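You operate a simulated robot arm through the tools that you are given. There is no shell and no other tool.

The job below is to be done with a simulated robot arm. You get a single attempt, and the scene is never put back.

Task
Measure 50 ml from bottle thirty into beaker one.
Fine: cap on the cap tray, fill cup fifty to its mark and tip it in; cup and bottle back, bottle capped again. Set down upright: what you pick out, cup fifty.

The check looks at the end state, three seconds after you hand in, the way a careful person would. Anything else that was tipped, shoved, dropped, spilled or broken makes it a failure. Lids that push on must go on centred and level and be pressed home; caps that screw on are set level and turned clockwise until they are tight.

Robot
A 7-joint arm with a two-finger parallel gripper, fixed in place. Base frame: the origin is on the floor under the middle of its stand, x ahead of it, y to its left, z up; the work surface is at about z = 0.8. Lengths are in m, angles in degrees, forces in N, time in s.
With the tool pointing down near the work surface it reaches from about 0.3 to 0.7 m from the base axis. Its first joint turns from -66.0 to 66.0 degrees. Payload 1.57 kg.
The TCP is the grasp point between the finger pads, 0.03 m short of the fingertips. In the tool frame z runs along the fingers and y along their closing line. The gripper opens to 0.11 m. The fingers are 0.024 m wide and 0.012 m thick; the gripper's body (0.048 by 0.112 m) begins 0.078 m behind the TCP.
Orientation is that of the tool frame in the base frame, as a unit quaternion [w, x, y, z]. With the fingers straight down and closing along the base's y, the tool's x points along the base's -x, its y along +y and its z along -z.

Tools
- The arm moves only by the tool nudge_tool. Its argument "increments" is one flat list of numbers, 7 for each row, row after row: the shift along the base's x, y, z in m, then the turn, a rotation vector about the base's x, y, z in degrees, then the finger opening in m, from 0 to 0.11. In form: [tx, ty, tz, ax, ay, az, claw, tx, ty, tz, ax, ay, az, claw, ...]. A call has 1 to 20 rows; each row shifts and turns the commanded pose from where the row before left it. Each row takes 0.2 s and may step no farther than 0.05 m and 8.6 degrees from the row before; otherwise, or with a gripper value out of range, the whole call is refused. Where a pose cannot be reached the arm comes as near as it can. A force on the tool above 40 N (or 10 N above the force at the start of the call, whichever is more), or a blocked arm, ends the call early, and 0.2 s more pass. Each finger travels about 0.108 m/s and halts on what it meets, pressing with about 36 N; the grip force reading is that of the motor and also rises with nothing between the fingers. The clock runs only during rows and for 0.2 s after the last one: add rows that do not move to give the fingers time. It gives the time, the measured TCP pose, the force on the tool (base axes), the opening and the grip force at its end, in the units of the frame above (readings bear some noise), with the torque about the TCP (base axes, N m) and any sound that the robot's microphone picked up.
- Cameras (640 x 400 px; columns grow to the right, rows downward): "scene" is fixed at [0.1653, -0.3921, 1.4074]; the picture's right is [0.78, -0.63, 0.00], its down [-0.35, -0.43, -0.83] and it looks along [0.52, 0.64, -0.56] (base axes); focal length 242 px, centre (320, 200). "wrist" rides on the gripper at [0.07, 0.016, -0.141] in the tool frame; the picture's right is [-0.23, 0.97, 0.00], its down [-0.86, -0.20, -0.48] and it looks along [-0.47, -0.11, 0.88] (tool axes); focal length 222 px, centre (320, 200). There is no depth. A picture from a camera that has moved, and an enlarged one, comes with that camera's place and axes in the base frame and with its lens.
- grab_frame(camera): a new picture of that camera. No time passes.
- enlarge(camera, box): a new picture of the part [left, top, right, bottom] of that camera's present view, enlarged. No time passes.
- job_done(): hands the job in; it is judged then, once.

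Places have to be worked out from the pictures, the camera data and where the tool is seen. Open the gripper and draw the arm clear of the work before you hand the job in, unless the task says otherwise.

The tools are called after "Emit:" as a command line: name --argument value ..., lists and objects as JSON in quotes. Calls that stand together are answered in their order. nudge_tool: Moves the arm, as the interface text tells. Its arguments: {"type":"object","properties":{"increments":{"type":"array"}},"required":["increments"]} The other tools are called the same way: grab_frame (camera) takes a picture; enlarge (camera, box) takes an enlarged picture of a part of a camera's view; job_done () hands the job in.

At the start:

```text
clock: 0.0
ee_pos: [0.4231, 0.0362, 1.2499]
ee_rot: [0.0, -0.001, 1.0, 0.0]
contact_force: [0.9, -0.3, 1.0]
torque: [0.03, -0.01, 0.02]
grip_width: 0.11
grip_force: 0.1
```

scene: 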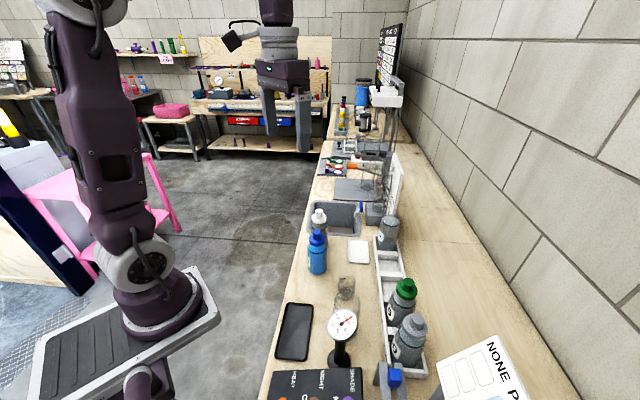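
wrist: 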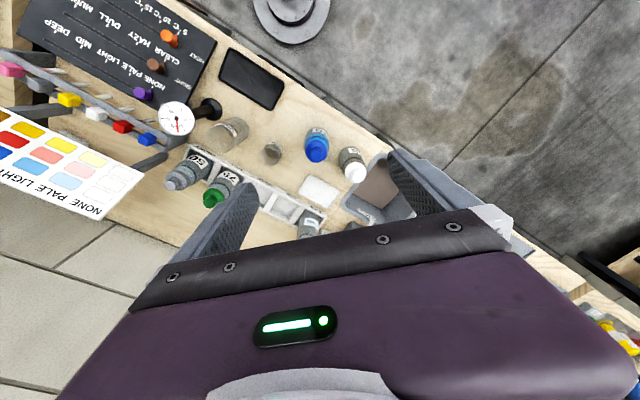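

The scene shows a rack with several bottles, two more bottles, a beaker, a cup and a tray. I will enlarge the views to identify labels.

Emit:
enlarge --camera "scene" --box '[260, 180, 460, 305]'

Emit:
enlarge --camera "scene" --box '[260, 270, 460, 395]'

Emit:
enlarge --camera "wrist" --box '[160, 100, 400, 250]'

Emit:
enlarge --camera "wrist" --box '[0, 0, 240, 220]'

```text
3.20 times, centred on (360, 242) of scene
camera zoom: at [0.1653, -0.3921, 1.4074], right [0.78, -0.63, 0.0], down [-0.35, -0.43, -0.83], along [0.52, 0.64, -0.56], focal length 775 px, centre (192, 64)
```

zoom: 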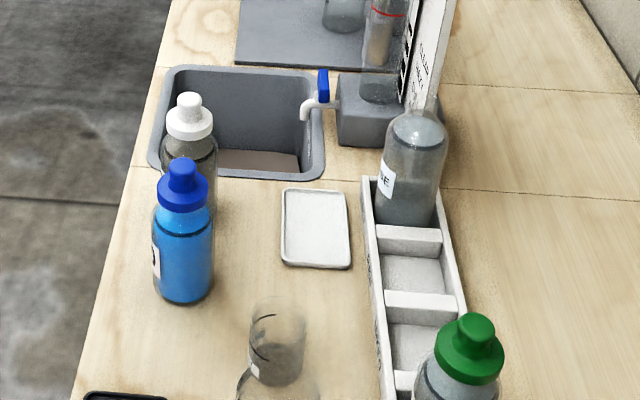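

```text
3.20 times, centred on (360, 332) of scene
camera zoom: at [0.1653, -0.3921, 1.4074], right [0.78, -0.63, 0.0], down [-0.35, -0.43, -0.83], along [0.52, 0.64, -0.56], focal length 775 px, centre (192, -224)
```

zoom: 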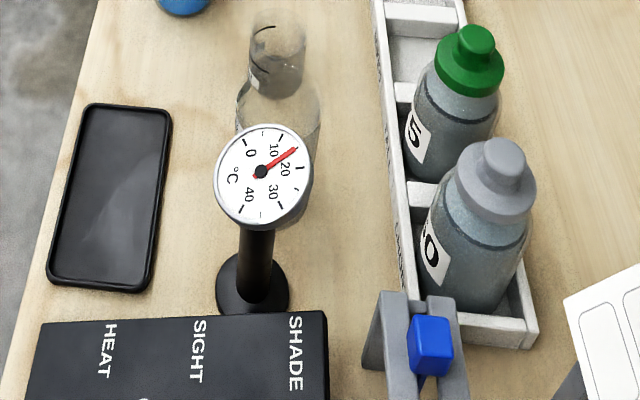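

```text
2.67 times, centred on (280, 175) of wrist
camera zoom: at [0.3538, 0.0505, 1.389], right [0.23, 0.97, 0.0], down [0.86, -0.2, 0.48], along [0.47, -0.11, -0.88], focal length 592 px, centre (427, 267)
```

zoom: 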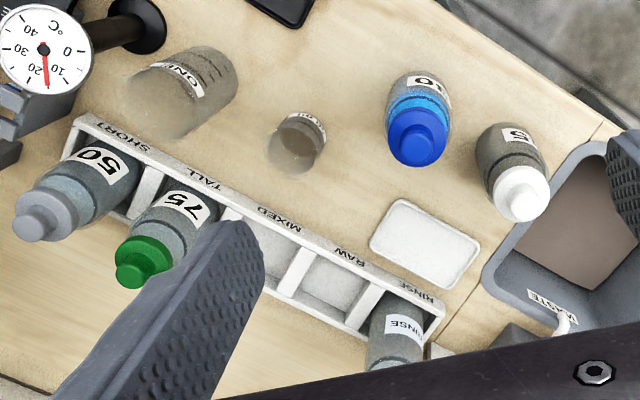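

```text
1.82 times, centred on (120, 110) of wrist
camera zoom: at [0.3538, 0.0505, 1.389], right [0.23, 0.97, 0.0], down [0.86, -0.2, 0.48], along [0.47, -0.11, -0.88], focal length 404 px, centre (684, 364)
```

zoom: 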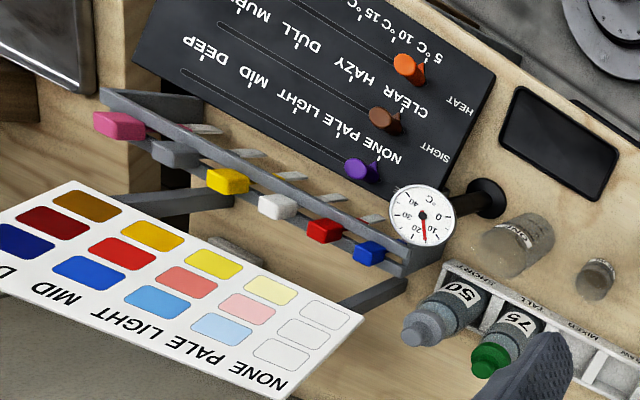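

Labels are partly readable. I'll zoom in more on the bottles, cup and beaker.

Emit:
enlarge --camera "wrist" --box '[290, 115, 380, 190]'

Emit:
enlarge --camera "wrist" --box '[200, 105, 300, 180]'

Emit:
enlarge --camera "scene" --box '[300, 60, 430, 170]'

Emit:
enlarge --camera "scene" --box '[310, 130, 420, 230]'

Emit:
enlarge --camera "scene" --box '[320, 260, 380, 320]'

```text
5.33 times, centred on (335, 152) of wrist
camera zoom: at [0.3538, 0.0505, 1.389], right [0.23, 0.97, 0.0], down [0.86, -0.2, 0.48], along [0.47, -0.11, -0.88], focal length 1185 px, centre (240, 453)
```

zoom: 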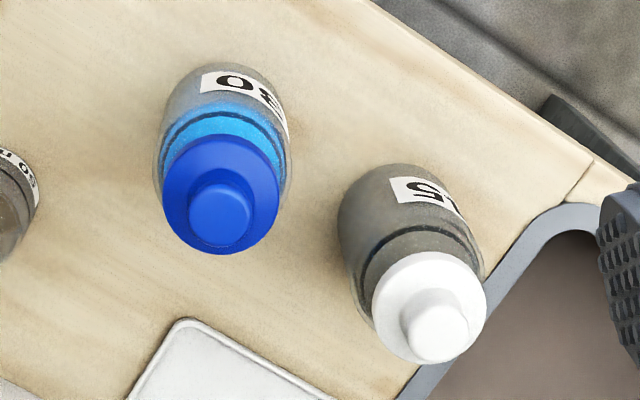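

```text
5.33 times, centred on (250, 142) of wrist
camera zoom: at [0.3538, 0.0505, 1.389], right [0.23, 0.97, 0.0], down [0.86, -0.2, 0.48], along [0.47, -0.11, -0.88], focal length 1185 px, centre (693, 507)
```

zoom: 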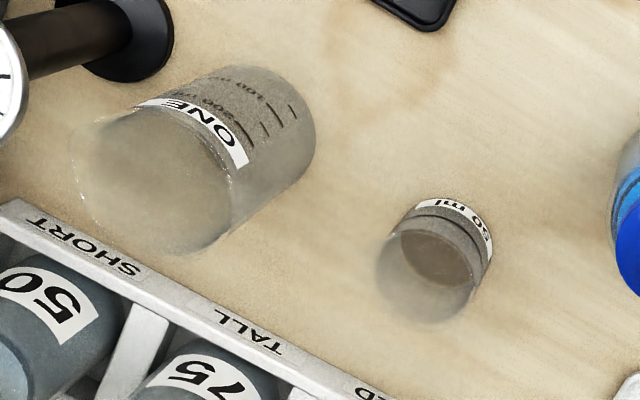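

```text
3.64 times, centred on (365, 115) of scene
camera zoom: at [0.1653, -0.3921, 1.4074], right [0.78, -0.63, 0.0], down [-0.35, -0.43, -0.83], along [0.52, 0.64, -0.56], focal length 881 px, centre (156, 509)
```

zoom: 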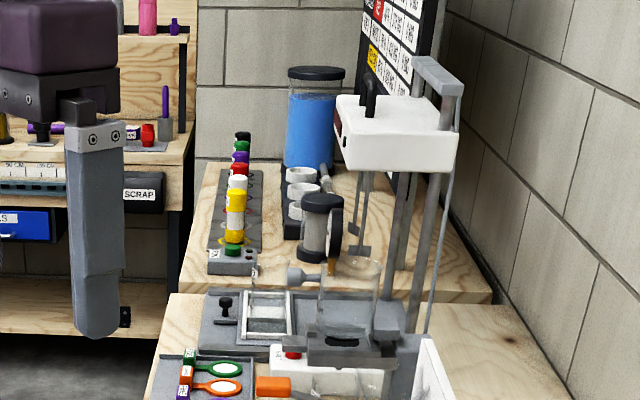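

```text
4.00 times, centred on (365, 180) of scene
camera zoom: at [0.1653, -0.3921, 1.4074], right [0.78, -0.63, 0.0], down [-0.35, -0.43, -0.83], along [0.52, 0.64, -0.56], focal length 969 px, centre (140, 280)
```

zoom: 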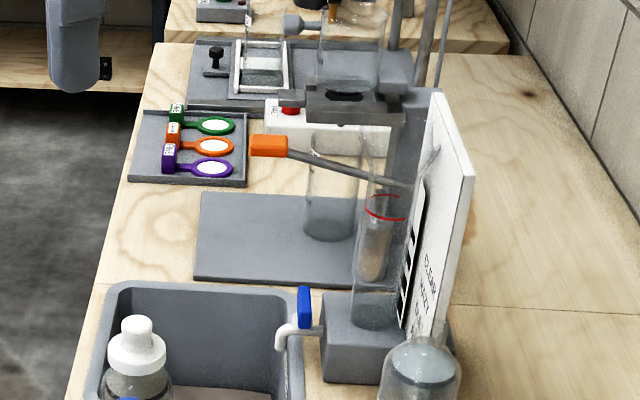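

```text
6.67 times, centred on (350, 290) of scene
camera zoom: at [0.1653, -0.3921, 1.4074], right [0.78, -0.63, 0.0], down [-0.35, -0.43, -0.83], along [0.52, 0.64, -0.56], focal length 1616 px, centre (120, -400)
```

zoom: 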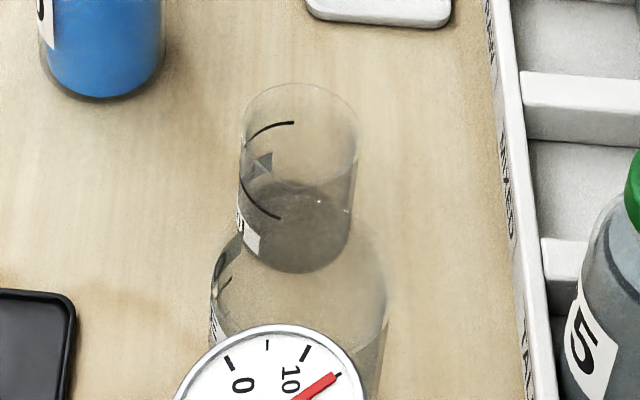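

Bottle thirty is the blue one, at about (0.48, 0.012) with its top near z≈0.955. Cup fifty is at about (0.488, -0.112), beaker ONE at about (0.42, -0.18), and the white tray at about (0.637, -0.02). I'll lower the arm for a closer look at the cap.

Emit:
nudge_tool --increments '[-0.003, -0.001, -0.043, 0, 0, 0, 0.11, -0.003, -0.001, -0.043, 0, 0, 0, 0.11, -0.003, -0.001, -0.043, 0, 0, 0, 0.11, -0.003, -0.001, -0.043, 0, 0, 0, 0.11]'

Emit:
grab_frame --camera "wrist"

Emit:
grab_frame --camera "scene"

```text
clock: 1.0
ee_pos: [0.4125, 0.0317, 1.0783]
ee_rot: [0.0, 0.0, 1.0, 0.0]
contact_force: [0.0, 0.0, -0.8]
torque: [-0.01, 0.0, -0.03]
grip_width: 0.1099
grip_force: 0.1
```

```text
taken
camera wrist: at [0.3422, 0.0474, 1.2172], right [0.23, 0.97, 0.0], down [0.85, -0.2, 0.48], along [0.47, -0.11, -0.88], focal length 222 px, centre (320, 200)
```

wrist: 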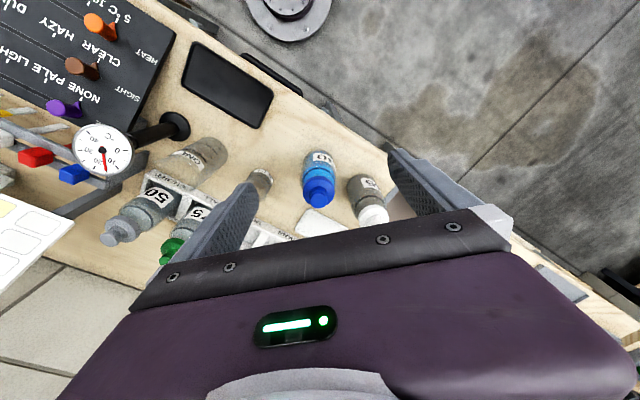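

```text
taken
```

scene: 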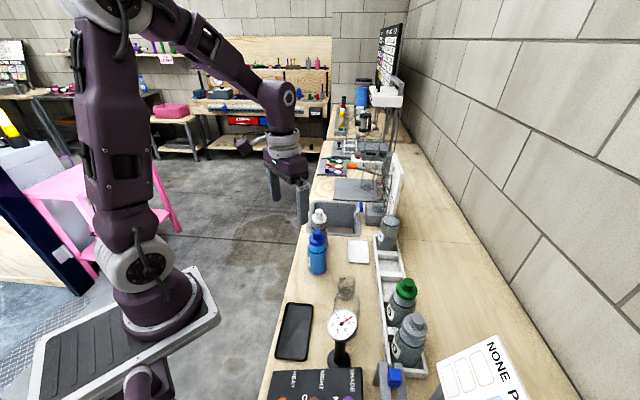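

Now zooming in on the bottle cap, cup and tray from here.

Emit:
enlarge --camera "wrist" --box '[280, 135, 400, 240]'

Emit:
enlarge --camera "scene" --box '[295, 215, 345, 280]'

Emit:
enlarge --camera "scene" --box '[335, 230, 385, 275]'

```text
3.81 times, centred on (340, 188) of wrist
camera zoom: at [0.3422, 0.0474, 1.2172], right [0.23, 0.97, 0.0], down [0.85, -0.2, 0.48], along [0.47, -0.11, -0.88], focal length 846 px, centre (244, 248)
```

zoom: 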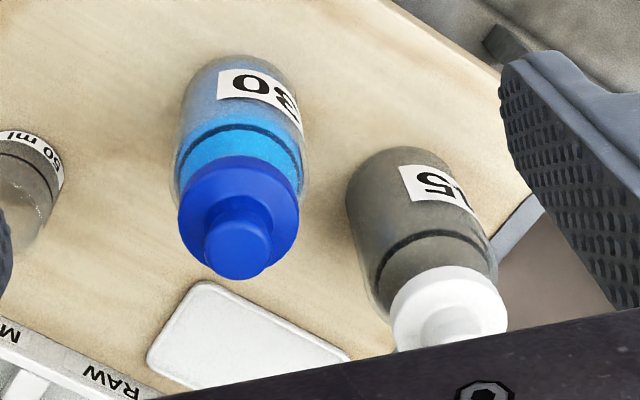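

```text
6.15 times, centred on (320, 248) of scene
camera zoom: at [0.1653, -0.3921, 1.4074], right [0.78, -0.63, 0.0], down [-0.35, -0.43, -0.83], along [0.52, 0.64, -0.56], focal length 1491 px, centre (320, -92)
```

zoom: 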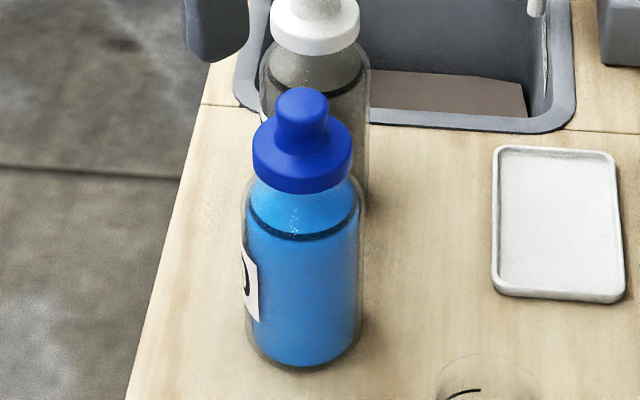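

```text
8.89 times, centred on (360, 252) of scene
camera zoom: at [0.1653, -0.3921, 1.4074], right [0.78, -0.63, 0.0], down [-0.35, -0.43, -0.83], along [0.52, 0.64, -0.56], focal length 2154 px, centre (-36, -267)
```

zoom: 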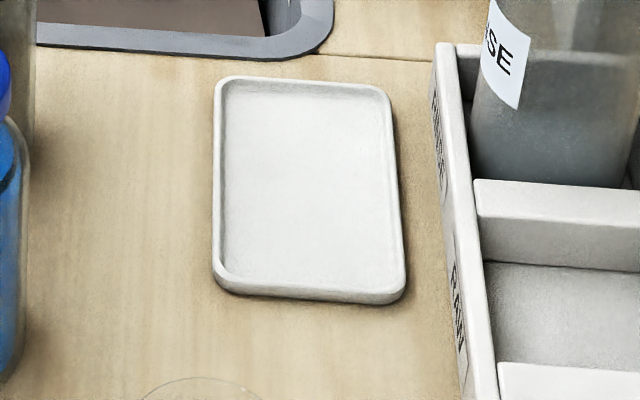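

The cap is a flange with a knob about 24 mm wide, from z≈0.933 to 0.955. I'll move above it with the gripper half open and pre-rotate about -80° to leave room for turning counter-clockwise.

Emit:
nudge_tool --increments '[0.00685, -0.00197, -0.0048, 0, 0, -8, 0.07, 0.00685, -0.00197, -0.0048, 0, 0, -8, 0.07, 0.00685, -0.00197, -0.0048, 0, 0, -8, 0.07, 0.00685, -0.00197, -0.0048, 0, 0, -8, 0.07, 0.00685, -0.00197, -0.0048, 0, 0, -8, 0.07, 0.00685, -0.00197, -0.0048, 0, 0, -8, 0.07, 0.00685, -0.00197, -0.0048, 0, 0, -8, 0.07, 0.00685, -0.00197, -0.0048, 0, 0, -8, 0.07, 0.00685, -0.00197, -0.0048, 0, 0, -8, 0.07, 0.00685, -0.00197, -0.0048, 0, 0, -8, 0.07]'

Emit:
grab_frame --camera "wrist"

Emit:
grab_frame --camera "scene"

```text
clock: 3.2
ee_pos: [0.4809, 0.013, 1.0285]
ee_rot: [0.0, 0.644, 0.765, 0.001]
contact_force: [-0.4, 0.1, -0.6]
torque: [-0.02, -0.02, 0.03]
grip_width: 0.0699
grip_force: 0.2
```

```text
taken
camera wrist: at [0.4854, 0.082, 1.1688], right [1.0, -0.06, 0.0], down [-0.05, -0.88, 0.48], along [-0.03, -0.48, -0.88], focal length 222 px, centre (320, 200)
```

wrist: 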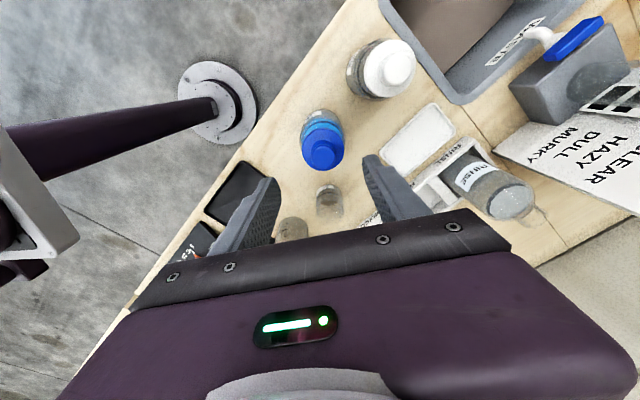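

```text
taken
```

scene: 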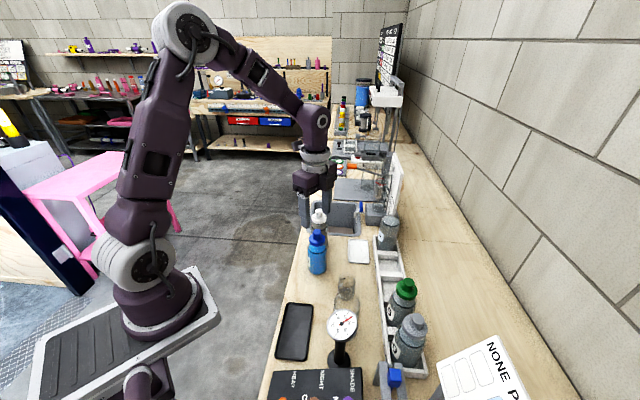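

The gripper is about over the bottle. I'll zoom the wrist view to refine the knob position.

Emit:
enlarge --camera "wrist" --box '[280, 90, 380, 240]'

Emit:
enlarge --camera "scene" --box '[290, 170, 350, 280]'

```text
2.67 times, centred on (330, 165) of wrist
camera zoom: at [0.4854, 0.082, 1.1688], right [1.0, -0.06, 0.0], down [-0.05, -0.88, 0.48], along [-0.03, -0.48, -0.88], focal length 592 px, centre (293, 293)
```

zoom: 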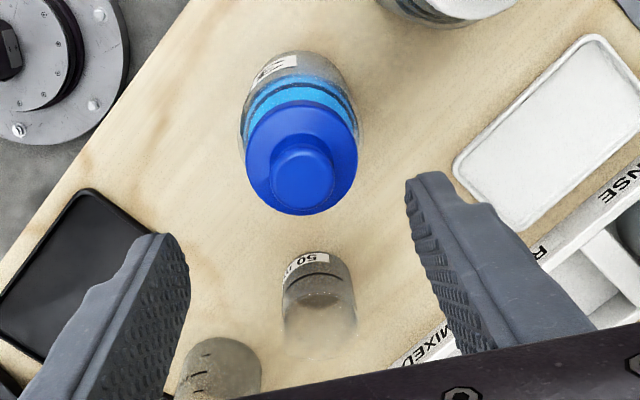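

```text
3.64 times, centred on (320, 225) of scene
camera zoom: at [0.1653, -0.3921, 1.4074], right [0.78, -0.63, 0.0], down [-0.35, -0.43, -0.83], along [0.52, 0.64, -0.56], focal length 881 px, centre (320, 109)
```

zoom: 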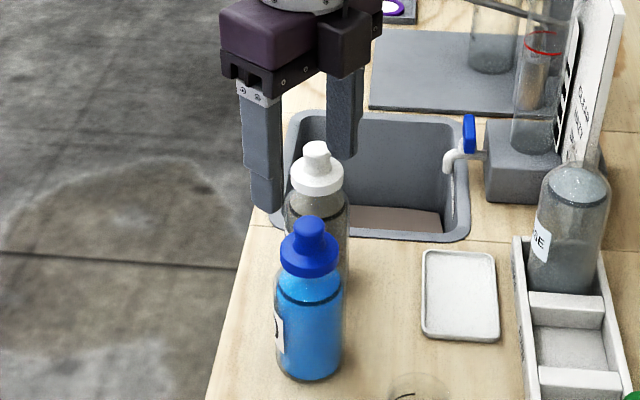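

Knob centre is at about (0.483, 0.012). I'll descend so the fingertips flank the knob, still open, then take a look before closing.

Emit:
nudge_tool --increments '[0.0005, -0.0003, -0.02, 0, 0, 0, 0.07, 0.0005, -0.0003, -0.02, 0, 0, 0, 0.07, 0.0005, -0.0004, -0.0185, 0, 0, 0, 0.07, 0, 0, 0, 0, 0, 0, 0.07]'

Emit:
enlarge --camera "wrist" --box '[220, 90, 440, 240]'

Emit:
enlarge --camera "scene" --box '[290, 190, 350, 280]'

```text
clock: 4.2
ee_pos: [0.4822, 0.0114, 0.9697]
ee_rot: [0.0, 0.643, 0.766, 0.001]
contact_force: [0.6, -0.4, -0.2]
torque: [-0.04, -0.01, -0.03]
grip_width: 0.0697
grip_force: 0.1
```

```text
2.67 times, centred on (330, 165) of wrist
camera zoom: at [0.4852, 0.0807, 1.1101], right [1.0, -0.06, 0.0], down [-0.05, -0.88, 0.48], along [-0.03, -0.48, -0.88], focal length 592 px, centre (293, 293)
```

zoom: 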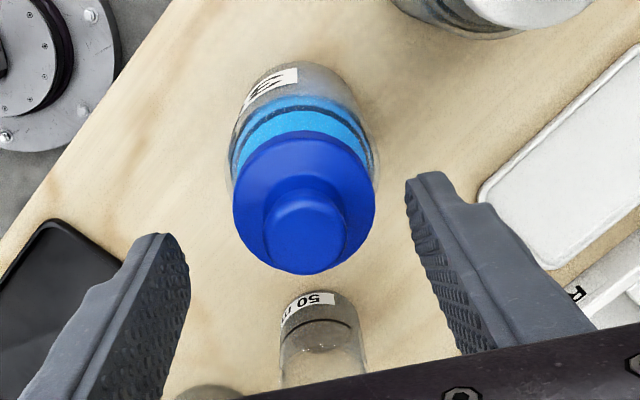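

```text
4.44 times, centred on (320, 235) of scene
camera zoom: at [0.1653, -0.3921, 1.4074], right [0.78, -0.63, 0.0], down [-0.35, -0.43, -0.83], along [0.52, 0.64, -0.56], focal length 1077 px, centre (320, 44)
```

zoom: 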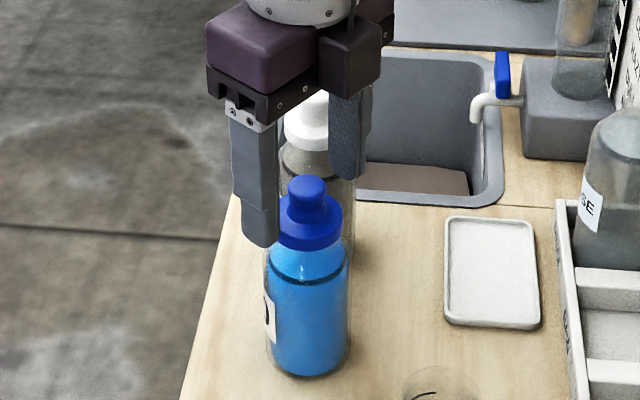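

The fingers flank the knob. I'll narrow to 0.036 (wider than the knob, narrower than the flange) and lower slightly to find the flange by contact.

Emit:
nudge_tool --increments '[0.0008, 0.001, 0, 0, 0, 0, 0.055, 0, 0, 0, 0, 0, 0, 0.036, 0, 0, 0, 0, 0, 0, 0.036]'

Emit:
enlarge --camera "wrist" --box '[260, 130, 380, 230]'

Emit:
enlarge --camera "scene" --box '[295, 205, 345, 255]'

```text
clock: 5.0
ee_pos: [0.4821, 0.0118, 0.9708]
ee_rot: [0.0, 0.643, 0.766, 0.0]
contact_force: [-1.0, -0.3, 0.0]
torque: [-0.01, -0.01, 0.01]
grip_width: 0.036
grip_force: 0.1
```

```text
4.00 times, centred on (320, 180) of wrist
camera zoom: at [0.4862, 0.0818, 1.1106], right [1.0, -0.05, 0.0], down [-0.05, -0.88, 0.48], along [-0.03, -0.48, -0.88], focal length 888 px, centre (320, 280)
```

zoom: 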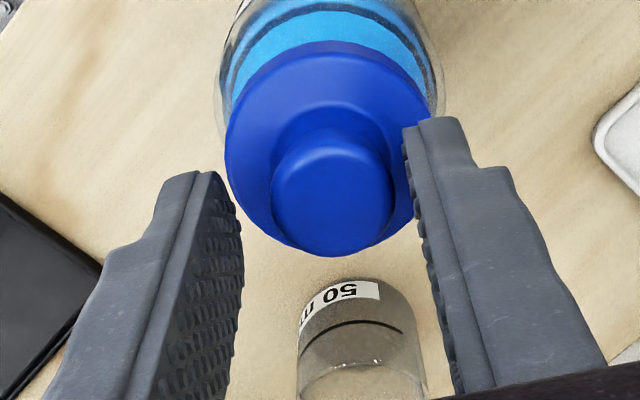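

```text
8.00 times, centred on (320, 230) of scene
camera zoom: at [0.1653, -0.3921, 1.4074], right [0.78, -0.63, 0.0], down [-0.35, -0.43, -0.83], along [0.52, 0.64, -0.56], focal length 1938 px, centre (320, -40)
```

zoom: 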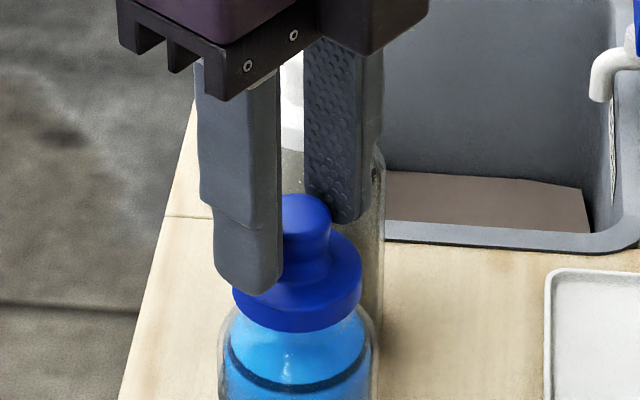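

The knob sits ~2 mm to the +x side of the finger midline. I'll correct and lower in small steps, watching the force.

Emit:
nudge_tool --increments '[0.002, 0, -0.002, 0, 0, 0, 0.036, 0, 0, -0.002, 0, 0, 0, 0.036, 0, 0, 0, 0, 0, 0, 0.036]'

Emit:
enlarge --camera "scene" --box '[295, 205, 345, 255]'

```text
clock: 5.8
ee_pos: [0.4834, 0.0114, 0.967]
ee_rot: [-0.001, 0.643, 0.766, 0.0]
contact_force: [0.6, 0.2, 0.2]
torque: [0.0, -0.02, 0.04]
grip_width: 0.036
grip_force: 0.1
```

```text
8.00 times, centred on (320, 230) of scene
camera zoom: at [0.1653, -0.3921, 1.4074], right [0.78, -0.63, 0.0], down [-0.35, -0.43, -0.83], along [0.52, 0.64, -0.56], focal length 1938 px, centre (320, -40)
```

zoom: 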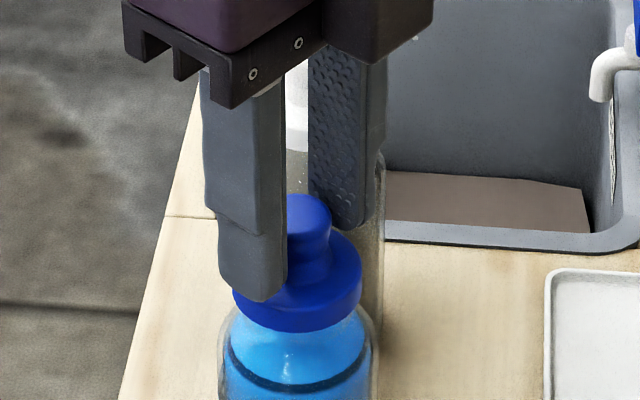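

No contact yet; continuing down 3 mm.

Emit:
nudge_tool --increments '[0, 0, -0.0015, 0, 0, 0, 0.036, 0, 0, -0.0015, 0, 0, 0, 0.036, 0, 0, 0, 0, 0, 0, 0.036]'

Emit:
nudge_tool --increments '[0, 0, -0.0015, 0, 0, 0, 0.036, 0, 0, 0, 0, 0, 0, 0.036]'

Emit:
enlarge --camera "scene" --box '[295, 205, 345, 255]'

Emit:
enlarge --camera "wrist" --box '[260, 130, 380, 230]'

```text
clock: 6.6
ee_pos: [0.485, 0.0125, 0.964]
ee_rot: [0.001, 0.643, 0.766, 0.0]
contact_force: [0.2, -0.2, 0.8]
torque: [-0.02, -0.02, 0.03]
grip_width: 0.0361
grip_force: 0.0
```

```text
clock: 7.2
ee_pos: [0.4849, 0.0123, 0.9619]
ee_rot: [0.0, 0.643, 0.766, 0.0]
contact_force: [0.0, 0.3, 0.5]
torque: [0.0, 0.02, 0.02]
grip_width: 0.036
grip_force: 0.0
```

```text
8.00 times, centred on (320, 230) of scene
camera zoom: at [0.1653, -0.3921, 1.4074], right [0.78, -0.63, 0.0], down [-0.35, -0.43, -0.83], along [0.52, 0.64, -0.56], focal length 1938 px, centre (320, -40)
```

zoom: 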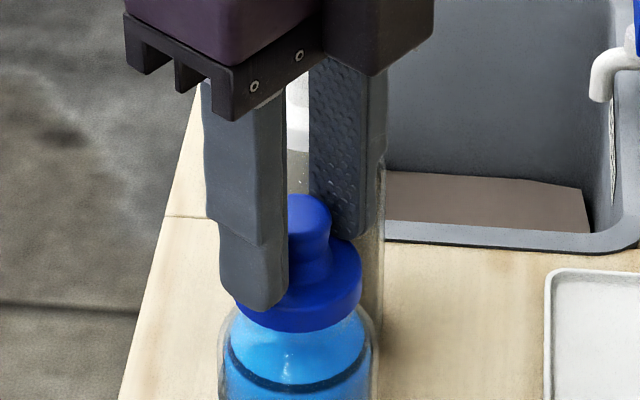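

```text
4.00 times, centred on (320, 180) of wrist
camera zoom: at [0.4884, 0.0816, 1.102], right [1.0, -0.06, 0.0], down [-0.05, -0.88, 0.48], along [-0.03, -0.48, -0.88], focal length 888 px, centre (320, 280)
```

zoom: 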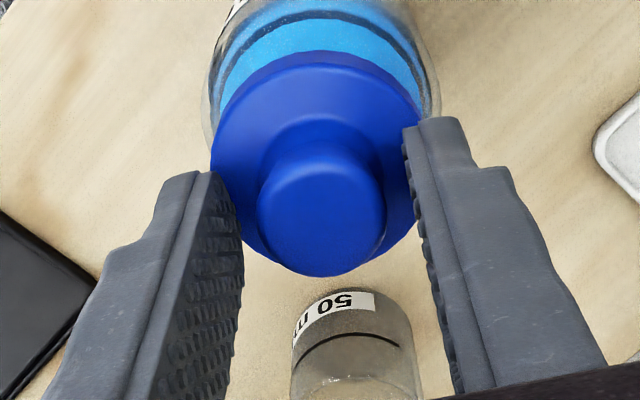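

Estimates combine to a knob top at about z≈0.951 and y≈0.014. I'll shift +2 mm in y, go down 2 mm more, and check for contact.

Emit:
nudge_tool --increments '[-0.0005, 0.002, 0, 0, 0, 0, 0.036, 0, 0, -0.002, 0, 0, 0, 0.036, 0, 0, 0, 0, 0, 0, 0.036]'

Emit:
nudge_tool --increments '[0, 0, -0.002, 0, 0, 0, 0.036, 0, 0, 0, 0, 0, 0, 0.036]'

Emit:
enlarge --camera "scene" --box '[295, 205, 345, 255]'

Emit:
enlarge --camera "wrist" --box '[260, 130, 380, 230]'

```text
clock: 8.0
ee_pos: [0.4834, 0.0131, 0.9604]
ee_rot: [0.002, 0.643, 0.766, 0.001]
contact_force: [-1.5, -0.7, 11.3]
torque: [-0.07, 0.09, -0.03]
grip_width: 0.036
grip_force: 0.0
```

```text
clock: 8.4
ee_pos: [0.4832, 0.0137, 0.9621]
ee_rot: [0.001, 0.643, 0.766, 0.002]
contact_force: [-5.2, 0.9, 16.8]
torque: [0.01, 0.28, -0.01]
grip_width: 0.0362
grip_force: 0.4
stopped in row 2: the force on the tool passed its limit at 47 N (the readings are from after the stop); the commanded pose is now the measured one
```

```text
8.00 times, centred on (320, 230) of scene
camera zoom: at [0.1649, -0.3921, 1.4075], right [0.78, -0.63, 0.0], down [-0.35, -0.43, -0.83], along [0.52, 0.64, -0.56], focal length 1938 px, centre (320, -40)
```

zoom: 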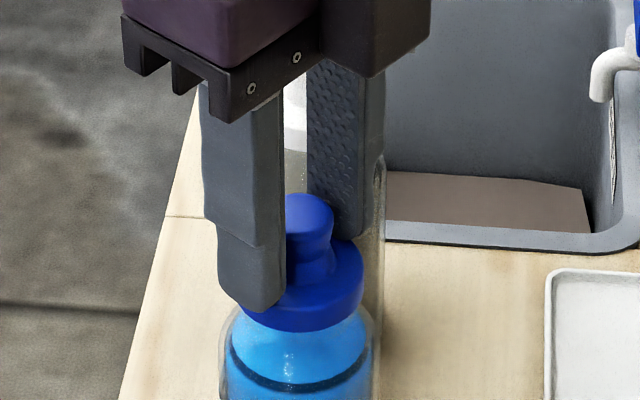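

```text
4.00 times, centred on (320, 180) of wrist
camera zoom: at [0.4881, 0.0832, 1.1006], right [1.0, -0.06, 0.0], down [-0.05, -0.88, 0.48], along [-0.02, -0.48, -0.88], focal length 888 px, centre (320, 280)
```

zoom: 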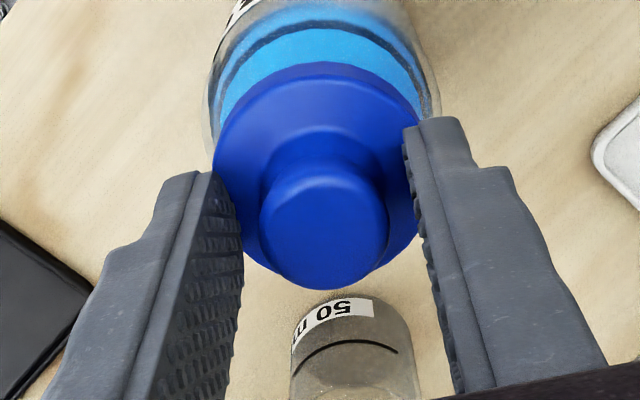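

Fingertips touched the flange top (z≈0.931). I'll raise 2 mm to unload, then check the bottle is still standing correctly.

Emit:
nudge_tool --increments '[0, 0, 0.002, 0, 0, 0, 0.036, 0, 0, 0, 0, 0, 0, 0.036]'

Emit:
enlarge --camera "scene" --box '[280, 200, 380, 280]'

Emit:
enlarge --camera "wrist" --box '[260, 130, 380, 230]'

```text
clock: 9.0
ee_pos: [0.4853, 0.0151, 0.9614]
ee_rot: [0.001, 0.643, 0.766, 0.002]
contact_force: [0.3, 0.8, -0.8]
torque: [-0.02, 0.01, 0.01]
grip_width: 0.0358
grip_force: 0.0
```

```text
5.00 times, centred on (330, 240) of scene
camera zoom: at [0.1653, -0.3921, 1.4074], right [0.78, -0.63, 0.0], down [-0.35, -0.43, -0.83], along [0.52, 0.64, -0.56], focal length 1212 px, centre (270, 0)
```

zoom: 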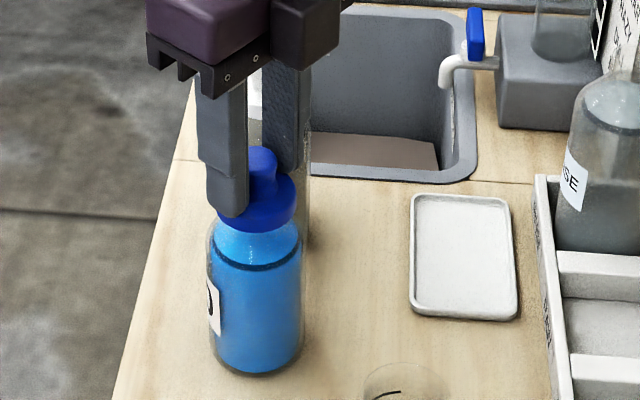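

```text
4.00 times, centred on (320, 180) of wrist
camera zoom: at [0.4886, 0.0832, 1.1019], right [1.0, -0.06, 0.0], down [-0.05, -0.88, 0.48], along [-0.02, -0.48, -0.88], focal length 888 px, centre (320, 280)
```

zoom: 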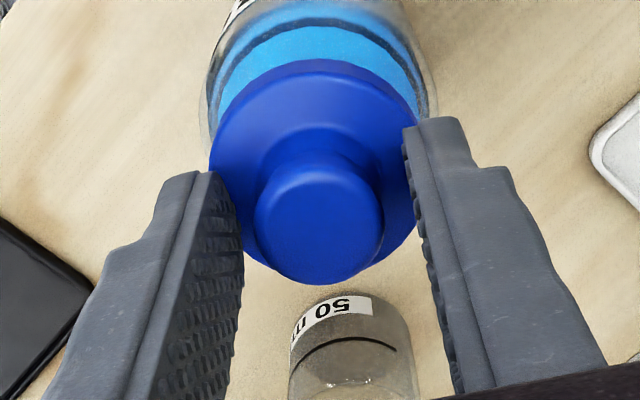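

Unloaded; bottle upright. I'll shift -1.5 mm in x and close on the knob.

Emit:
nudge_tool --increments '[-0.0015, 0, 0, 0, 0, 0, 0.036, 0, 0, 0, 0, 0, 0, 0.02, 0, 0, 0, 0, 0, 0, 0.015, 0, 0, 0, 0, 0, 0, 0.01]'

Emit:
enlarge --camera "scene" --box '[295, 205, 345, 280]'

Emit:
enlarge --camera "wrist" --box '[260, 130, 380, 230]'

```text
clock: 10.0
ee_pos: [0.4841, 0.0148, 0.9622]
ee_rot: [0.0, 0.643, 0.766, 0.001]
contact_force: [-0.1, -0.4, -0.5]
torque: [0.01, 0.0, -0.02]
grip_width: 0.0195
grip_force: 33.6
heard: snap
```

```text
5.33 times, centred on (320, 242) of scene
camera zoom: at [0.1653, -0.3921, 1.4074], right [0.78, -0.63, 0.0], down [-0.35, -0.43, -0.83], along [0.52, 0.64, -0.56], focal length 1292 px, centre (320, -27)
```

zoom: 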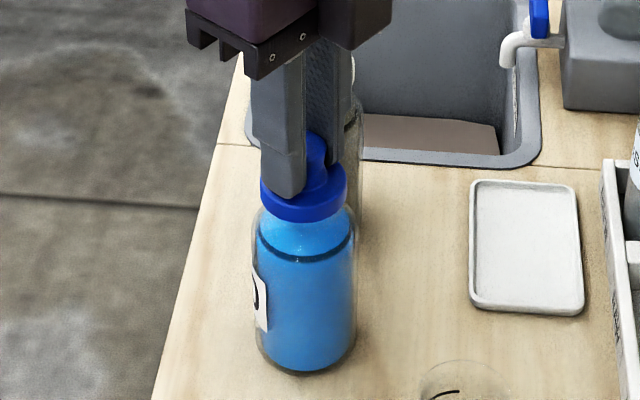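

```text
4.00 times, centred on (320, 180) of wrist
camera zoom: at [0.4873, 0.0832, 1.1017], right [1.0, -0.06, 0.0], down [-0.05, -0.88, 0.48], along [-0.02, -0.48, -0.88], focal length 888 px, centre (320, 280)
```

zoom: 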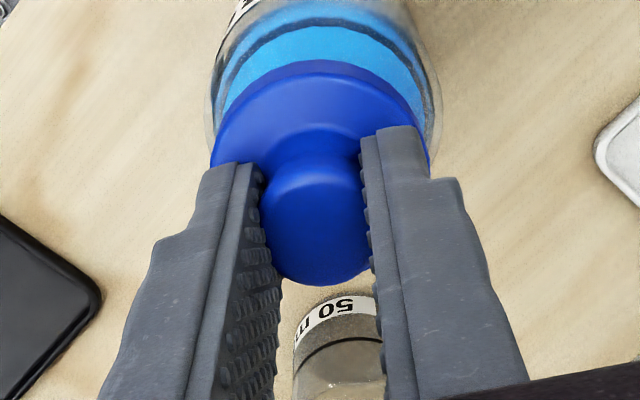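

Gripped at 0.0195 m, and a "snap" was heard. I'll try a small counter-clockwise turn first and watch the torque and whether the label moves.

Emit:
nudge_tool --increments '[0, 0, 0, 0, 0, 6, 0.01, 0, 0, 0, 0, 0, 6, 0.01, 0, 0, 0, 0, 0, 6, 0.01]'

Emit:
enlarge --camera "scene" --box '[295, 205, 345, 280]'

Emit:
enlarge --camera "wrist" --box '[260, 130, 380, 230]'

```text
clock: 10.8
ee_pos: [0.4834, 0.0139, 0.9624]
ee_rot: [0.0, 0.514, 0.858, 0.0]
contact_force: [0.2, -1.0, 0.7]
torque: [-0.01, -0.01, 0.0]
grip_width: 0.0196
grip_force: 33.2
```

```text
5.33 times, centred on (320, 242) of scene
camera zoom: at [0.1653, -0.3921, 1.4074], right [0.78, -0.63, 0.0], down [-0.35, -0.43, -0.83], along [0.52, 0.64, -0.56], focal length 1292 px, centre (320, -27)
```

zoom: 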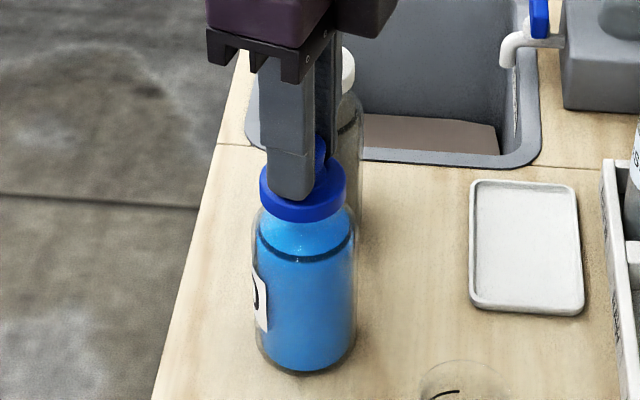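

```text
4.00 times, centred on (320, 180) of wrist
camera zoom: at [0.4647, 0.0809, 1.102], right [0.97, 0.26, 0.0], down [0.23, -0.85, 0.48], along [0.13, -0.46, -0.88], focal length 888 px, centre (320, 280)
```

zoom: 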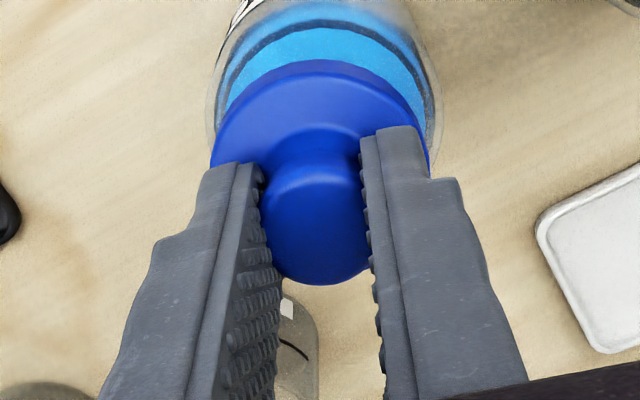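

Torque is nil and the label didn't turn, so the cap moves freely of the bottle. I'll lift 4 mm gently to see whether it comes off.

Emit:
nudge_tool --increments '[0, 0, 0.002, 0, 0, 0, 0.01, 0, 0, 0.002, 0, 0, 0, 0.01, 0, 0, 0, 0, 0, 0, 0.01]'

Emit:
enlarge --camera "scene" --box '[295, 205, 345, 280]'

```text
clock: 11.6
ee_pos: [0.4833, 0.0132, 0.9652]
ee_rot: [0.001, 0.516, 0.857, 0.002]
contact_force: [1.1, 0.3, -0.4]
torque: [-0.02, -0.05, 0.0]
grip_width: 0.0222
grip_force: 34.3
```

```text
5.33 times, centred on (320, 242) of scene
camera zoom: at [0.1653, -0.3921, 1.4074], right [0.78, -0.63, 0.0], down [-0.35, -0.43, -0.83], along [0.52, 0.64, -0.56], focal length 1292 px, centre (320, -27)
```

zoom: 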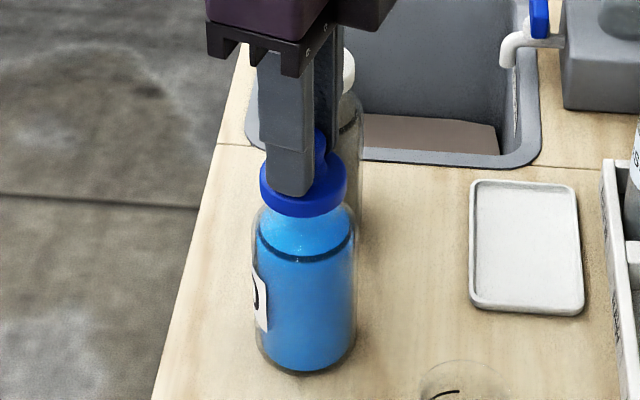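

The grip width changed a little; the flange seems slightly raised. I'll lift a few more mm and look again.

Emit:
nudge_tool --increments '[0, 0, 0.002, 0, 0, 0, 0.01, 0, 0, 0.002, 0, 0, 0, 0.01, 0, 0, 0, 0, 0, 0, 0.01]'

Emit:
enlarge --camera "scene" --box '[295, 205, 345, 280]'

Emit:
enlarge --camera "wrist" --box '[260, 130, 380, 230]'

```text
clock: 12.4
ee_pos: [0.483, 0.014, 0.9697]
ee_rot: [0.002, 0.515, 0.857, 0.001]
contact_force: [-0.4, 0.4, 0.0]
torque: [0.0, 0.0, -0.03]
grip_width: 0.0222
grip_force: 34.6
```

```text
5.33 times, centred on (320, 242) of scene
camera zoom: at [0.1653, -0.3921, 1.4074], right [0.78, -0.63, 0.0], down [-0.35, -0.43, -0.83], along [0.52, 0.64, -0.56], focal length 1292 px, centre (320, -27)
```

zoom: 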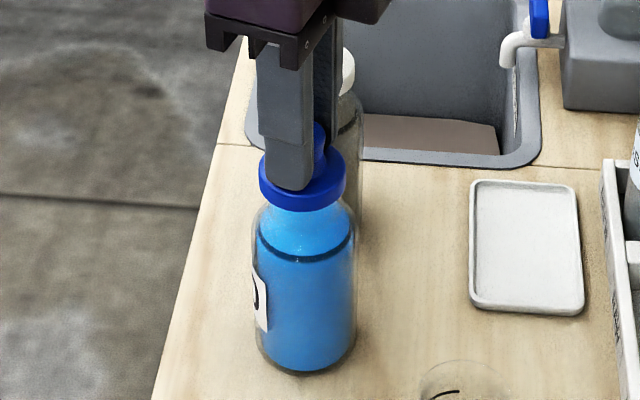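

```text
4.00 times, centred on (320, 180) of wrist
camera zoom: at [0.4647, 0.0811, 1.11], right [0.97, 0.26, 0.0], down [0.22, -0.85, 0.48], along [0.12, -0.46, -0.88], focal length 888 px, centre (320, 280)
```

zoom: 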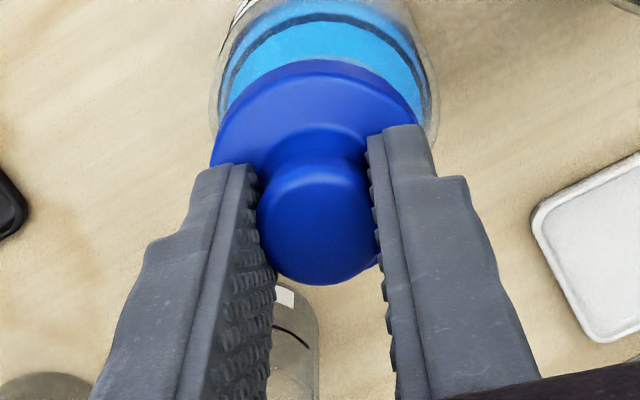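

The cap is coming off (bottle stays put): it's a push-on cap. I'll lift it higher and inspect cap and bottle mouth.

Emit:
nudge_tool --increments '[0, 0, 0.005, 0, 0, 0, 0.01, 0, 0, 0.01, 0, 0, 0, 0.01, 0, 0, 0.02, 0, 0, 0, 0.01, 0, 0, 0.03, 0, 0, 0, 0.01, 0, 0, 0.03, 0, 0, 0, 0.01, 0, 0, 0, 0, 0, 0, 0.01]'

Emit:
enlarge --camera "scene" --box '[280, 170, 360, 280]'

Emit:
grab_frame --camera "wrist"

```text
clock: 13.8
ee_pos: [0.4835, 0.0132, 1.0637]
ee_rot: [0.0, 0.516, 0.857, 0.001]
contact_force: [0.4, 0.3, 0.1]
torque: [-0.02, -0.03, 0.02]
grip_width: 0.0218
grip_force: 35.0
```

```text
3.64 times, centred on (320, 225) of scene
camera zoom: at [0.1653, -0.3921, 1.4074], right [0.78, -0.63, 0.0], down [-0.35, -0.43, -0.83], along [0.52, 0.64, -0.56], focal length 881 px, centre (320, 109)
```

zoom: 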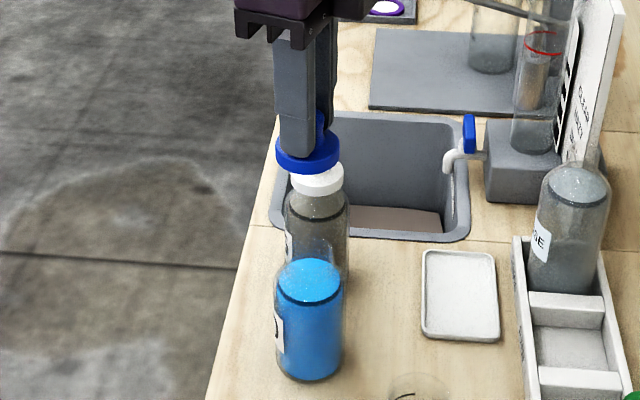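

```text
taken
camera wrist: at [0.4647, 0.0806, 1.2045], right [0.97, 0.26, 0.0], down [0.22, -0.85, 0.48], along [0.12, -0.46, -0.88], focal length 222 px, centre (320, 200)
```

wrist: 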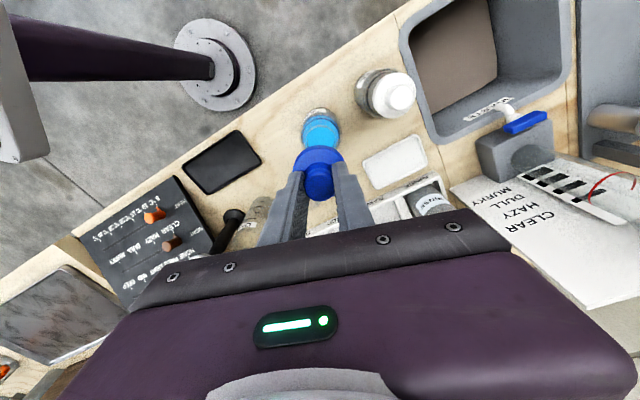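

Cap is off. Zooming on bottle mouth and the cap.

Emit:
enlarge --camera "scene" --box '[295, 235, 345, 280]'

Emit:
enlarge --camera "wrist" --box '[270, 95, 440, 215]'

Emit:
enlarge --camera "scene" --box '[295, 180, 335, 225]'

```text
8.89 times, centred on (320, 258) of scene
camera zoom: at [0.1653, -0.3921, 1.4074], right [0.78, -0.63, 0.0], down [-0.35, -0.43, -0.83], along [0.52, 0.64, -0.56], focal length 2154 px, centre (320, -311)
```

zoom: 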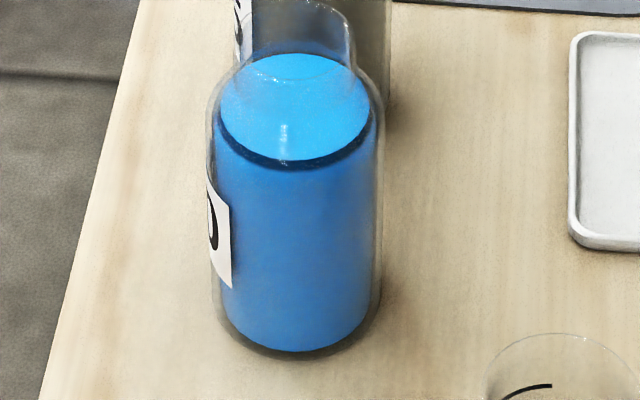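

```text
3.33 times, centred on (355, 155) of wrist
camera zoom: at [0.4647, 0.0806, 1.2045], right [0.97, 0.26, 0.0], down [0.22, -0.85, 0.48], along [0.12, -0.46, -0.88], focal length 740 px, centre (203, 350)
```

zoom: 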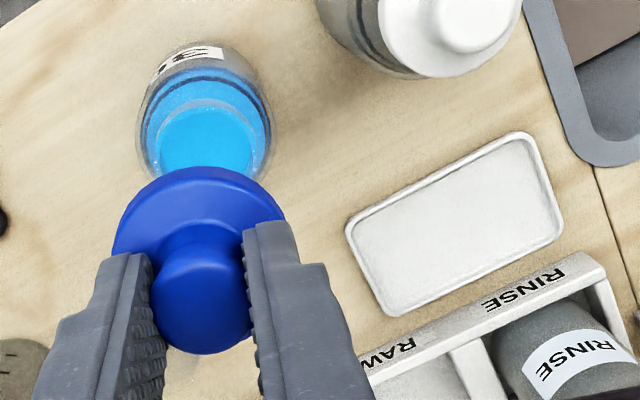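

```text
8.89 times, centred on (315, 202) of scene
camera zoom: at [0.1653, -0.3921, 1.4074], right [0.78, -0.63, 0.0], down [-0.35, -0.43, -0.83], along [0.52, 0.64, -0.56], focal length 2154 px, centre (364, 178)
```

zoom: 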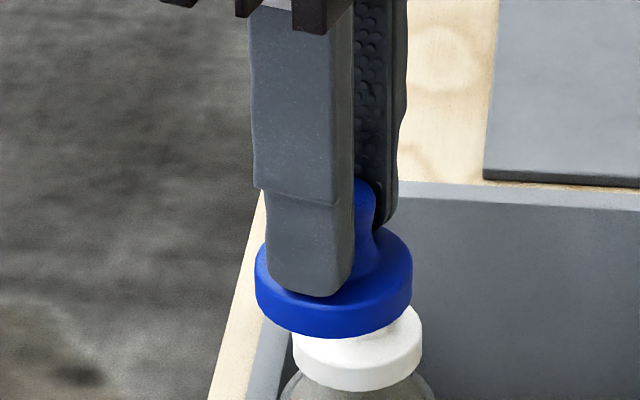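

The cap is clear. Tray centre is at about (0.634, -0.018). I'll carry the cap over it at this height.

Emit:
nudge_tool --increments '[0.03, -0.006, 0, 0, 0, 0, 0.01, 0.03, -0.006, 0, 0, 0, 0, 0.01, 0.03, -0.006, 0, 0, 0, 0, 0.01, 0.03, -0.006, 0, 0, 0, 0, 0.01, 0.03, -0.007, 0, 0, 0, 0, 0.01, 0, 0, 0, 0, 0, 0, 0.01]'

Emit:
grab_frame --camera "wrist"

Emit:
enlarge --camera "scene" --box '[290, 150, 410, 290]'

```text
clock: 15.2
ee_pos: [0.6318, -0.0174, 1.066]
ee_rot: [0.0, 0.515, 0.857, 0.001]
contact_force: [0.1, 0.4, -0.2]
torque: [-0.02, 0.0, 0.01]
grip_width: 0.0224
grip_force: 34.7
```

```text
taken
camera wrist: at [0.6141, 0.0498, 1.2056], right [0.97, 0.26, 0.0], down [0.22, -0.85, 0.48], along [0.12, -0.46, -0.88], focal length 222 px, centre (320, 200)
```

wrist: 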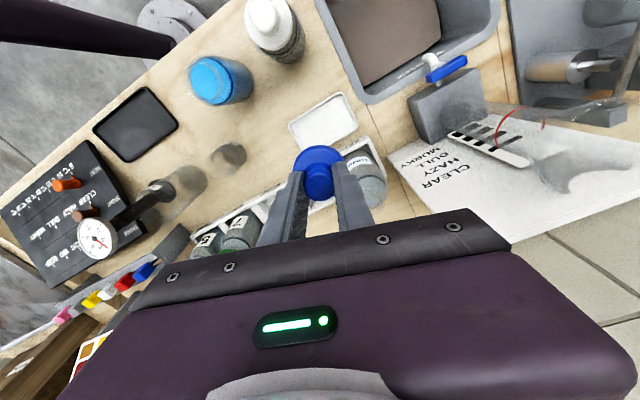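

```text
2.86 times, centred on (350, 220) of scene
camera zoom: at [0.1653, -0.3921, 1.4074], right [0.78, -0.63, 0.0], down [-0.35, -0.43, -0.83], along [0.52, 0.64, -0.56], focal length 692 px, centre (234, 143)
```

zoom: 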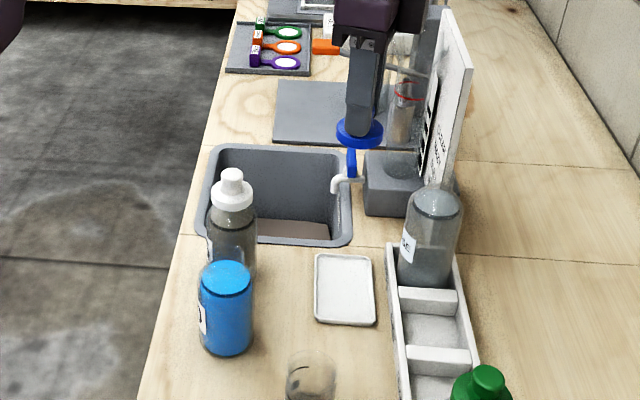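

Let me zoom on the tray from here to refine its centre.

Emit:
enlarge --camera "wrist" --box '[270, 70, 410, 210]'

Emit:
enlarge --camera "scene" --box '[335, 225, 395, 275]'

```text
2.86 times, centred on (340, 140) of wrist
camera zoom: at [0.6141, 0.0498, 1.2056], right [0.97, 0.26, 0.0], down [0.22, -0.85, 0.48], along [0.12, -0.46, -0.88], focal length 635 px, centre (263, 371)
```

zoom: 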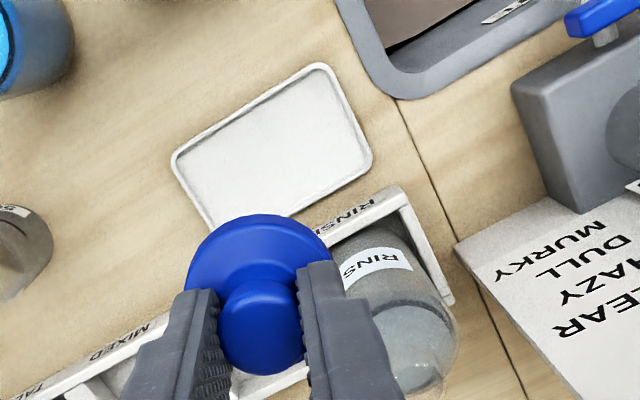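

```text
8.00 times, centred on (365, 250) of scene
camera zoom: at [0.1653, -0.3921, 1.4074], right [0.78, -0.63, 0.0], down [-0.35, -0.43, -0.83], along [0.52, 0.64, -0.56], focal length 1938 px, centre (-40, -200)
```

zoom: 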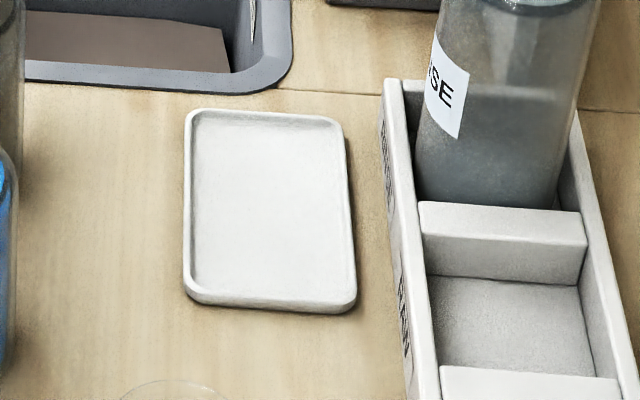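

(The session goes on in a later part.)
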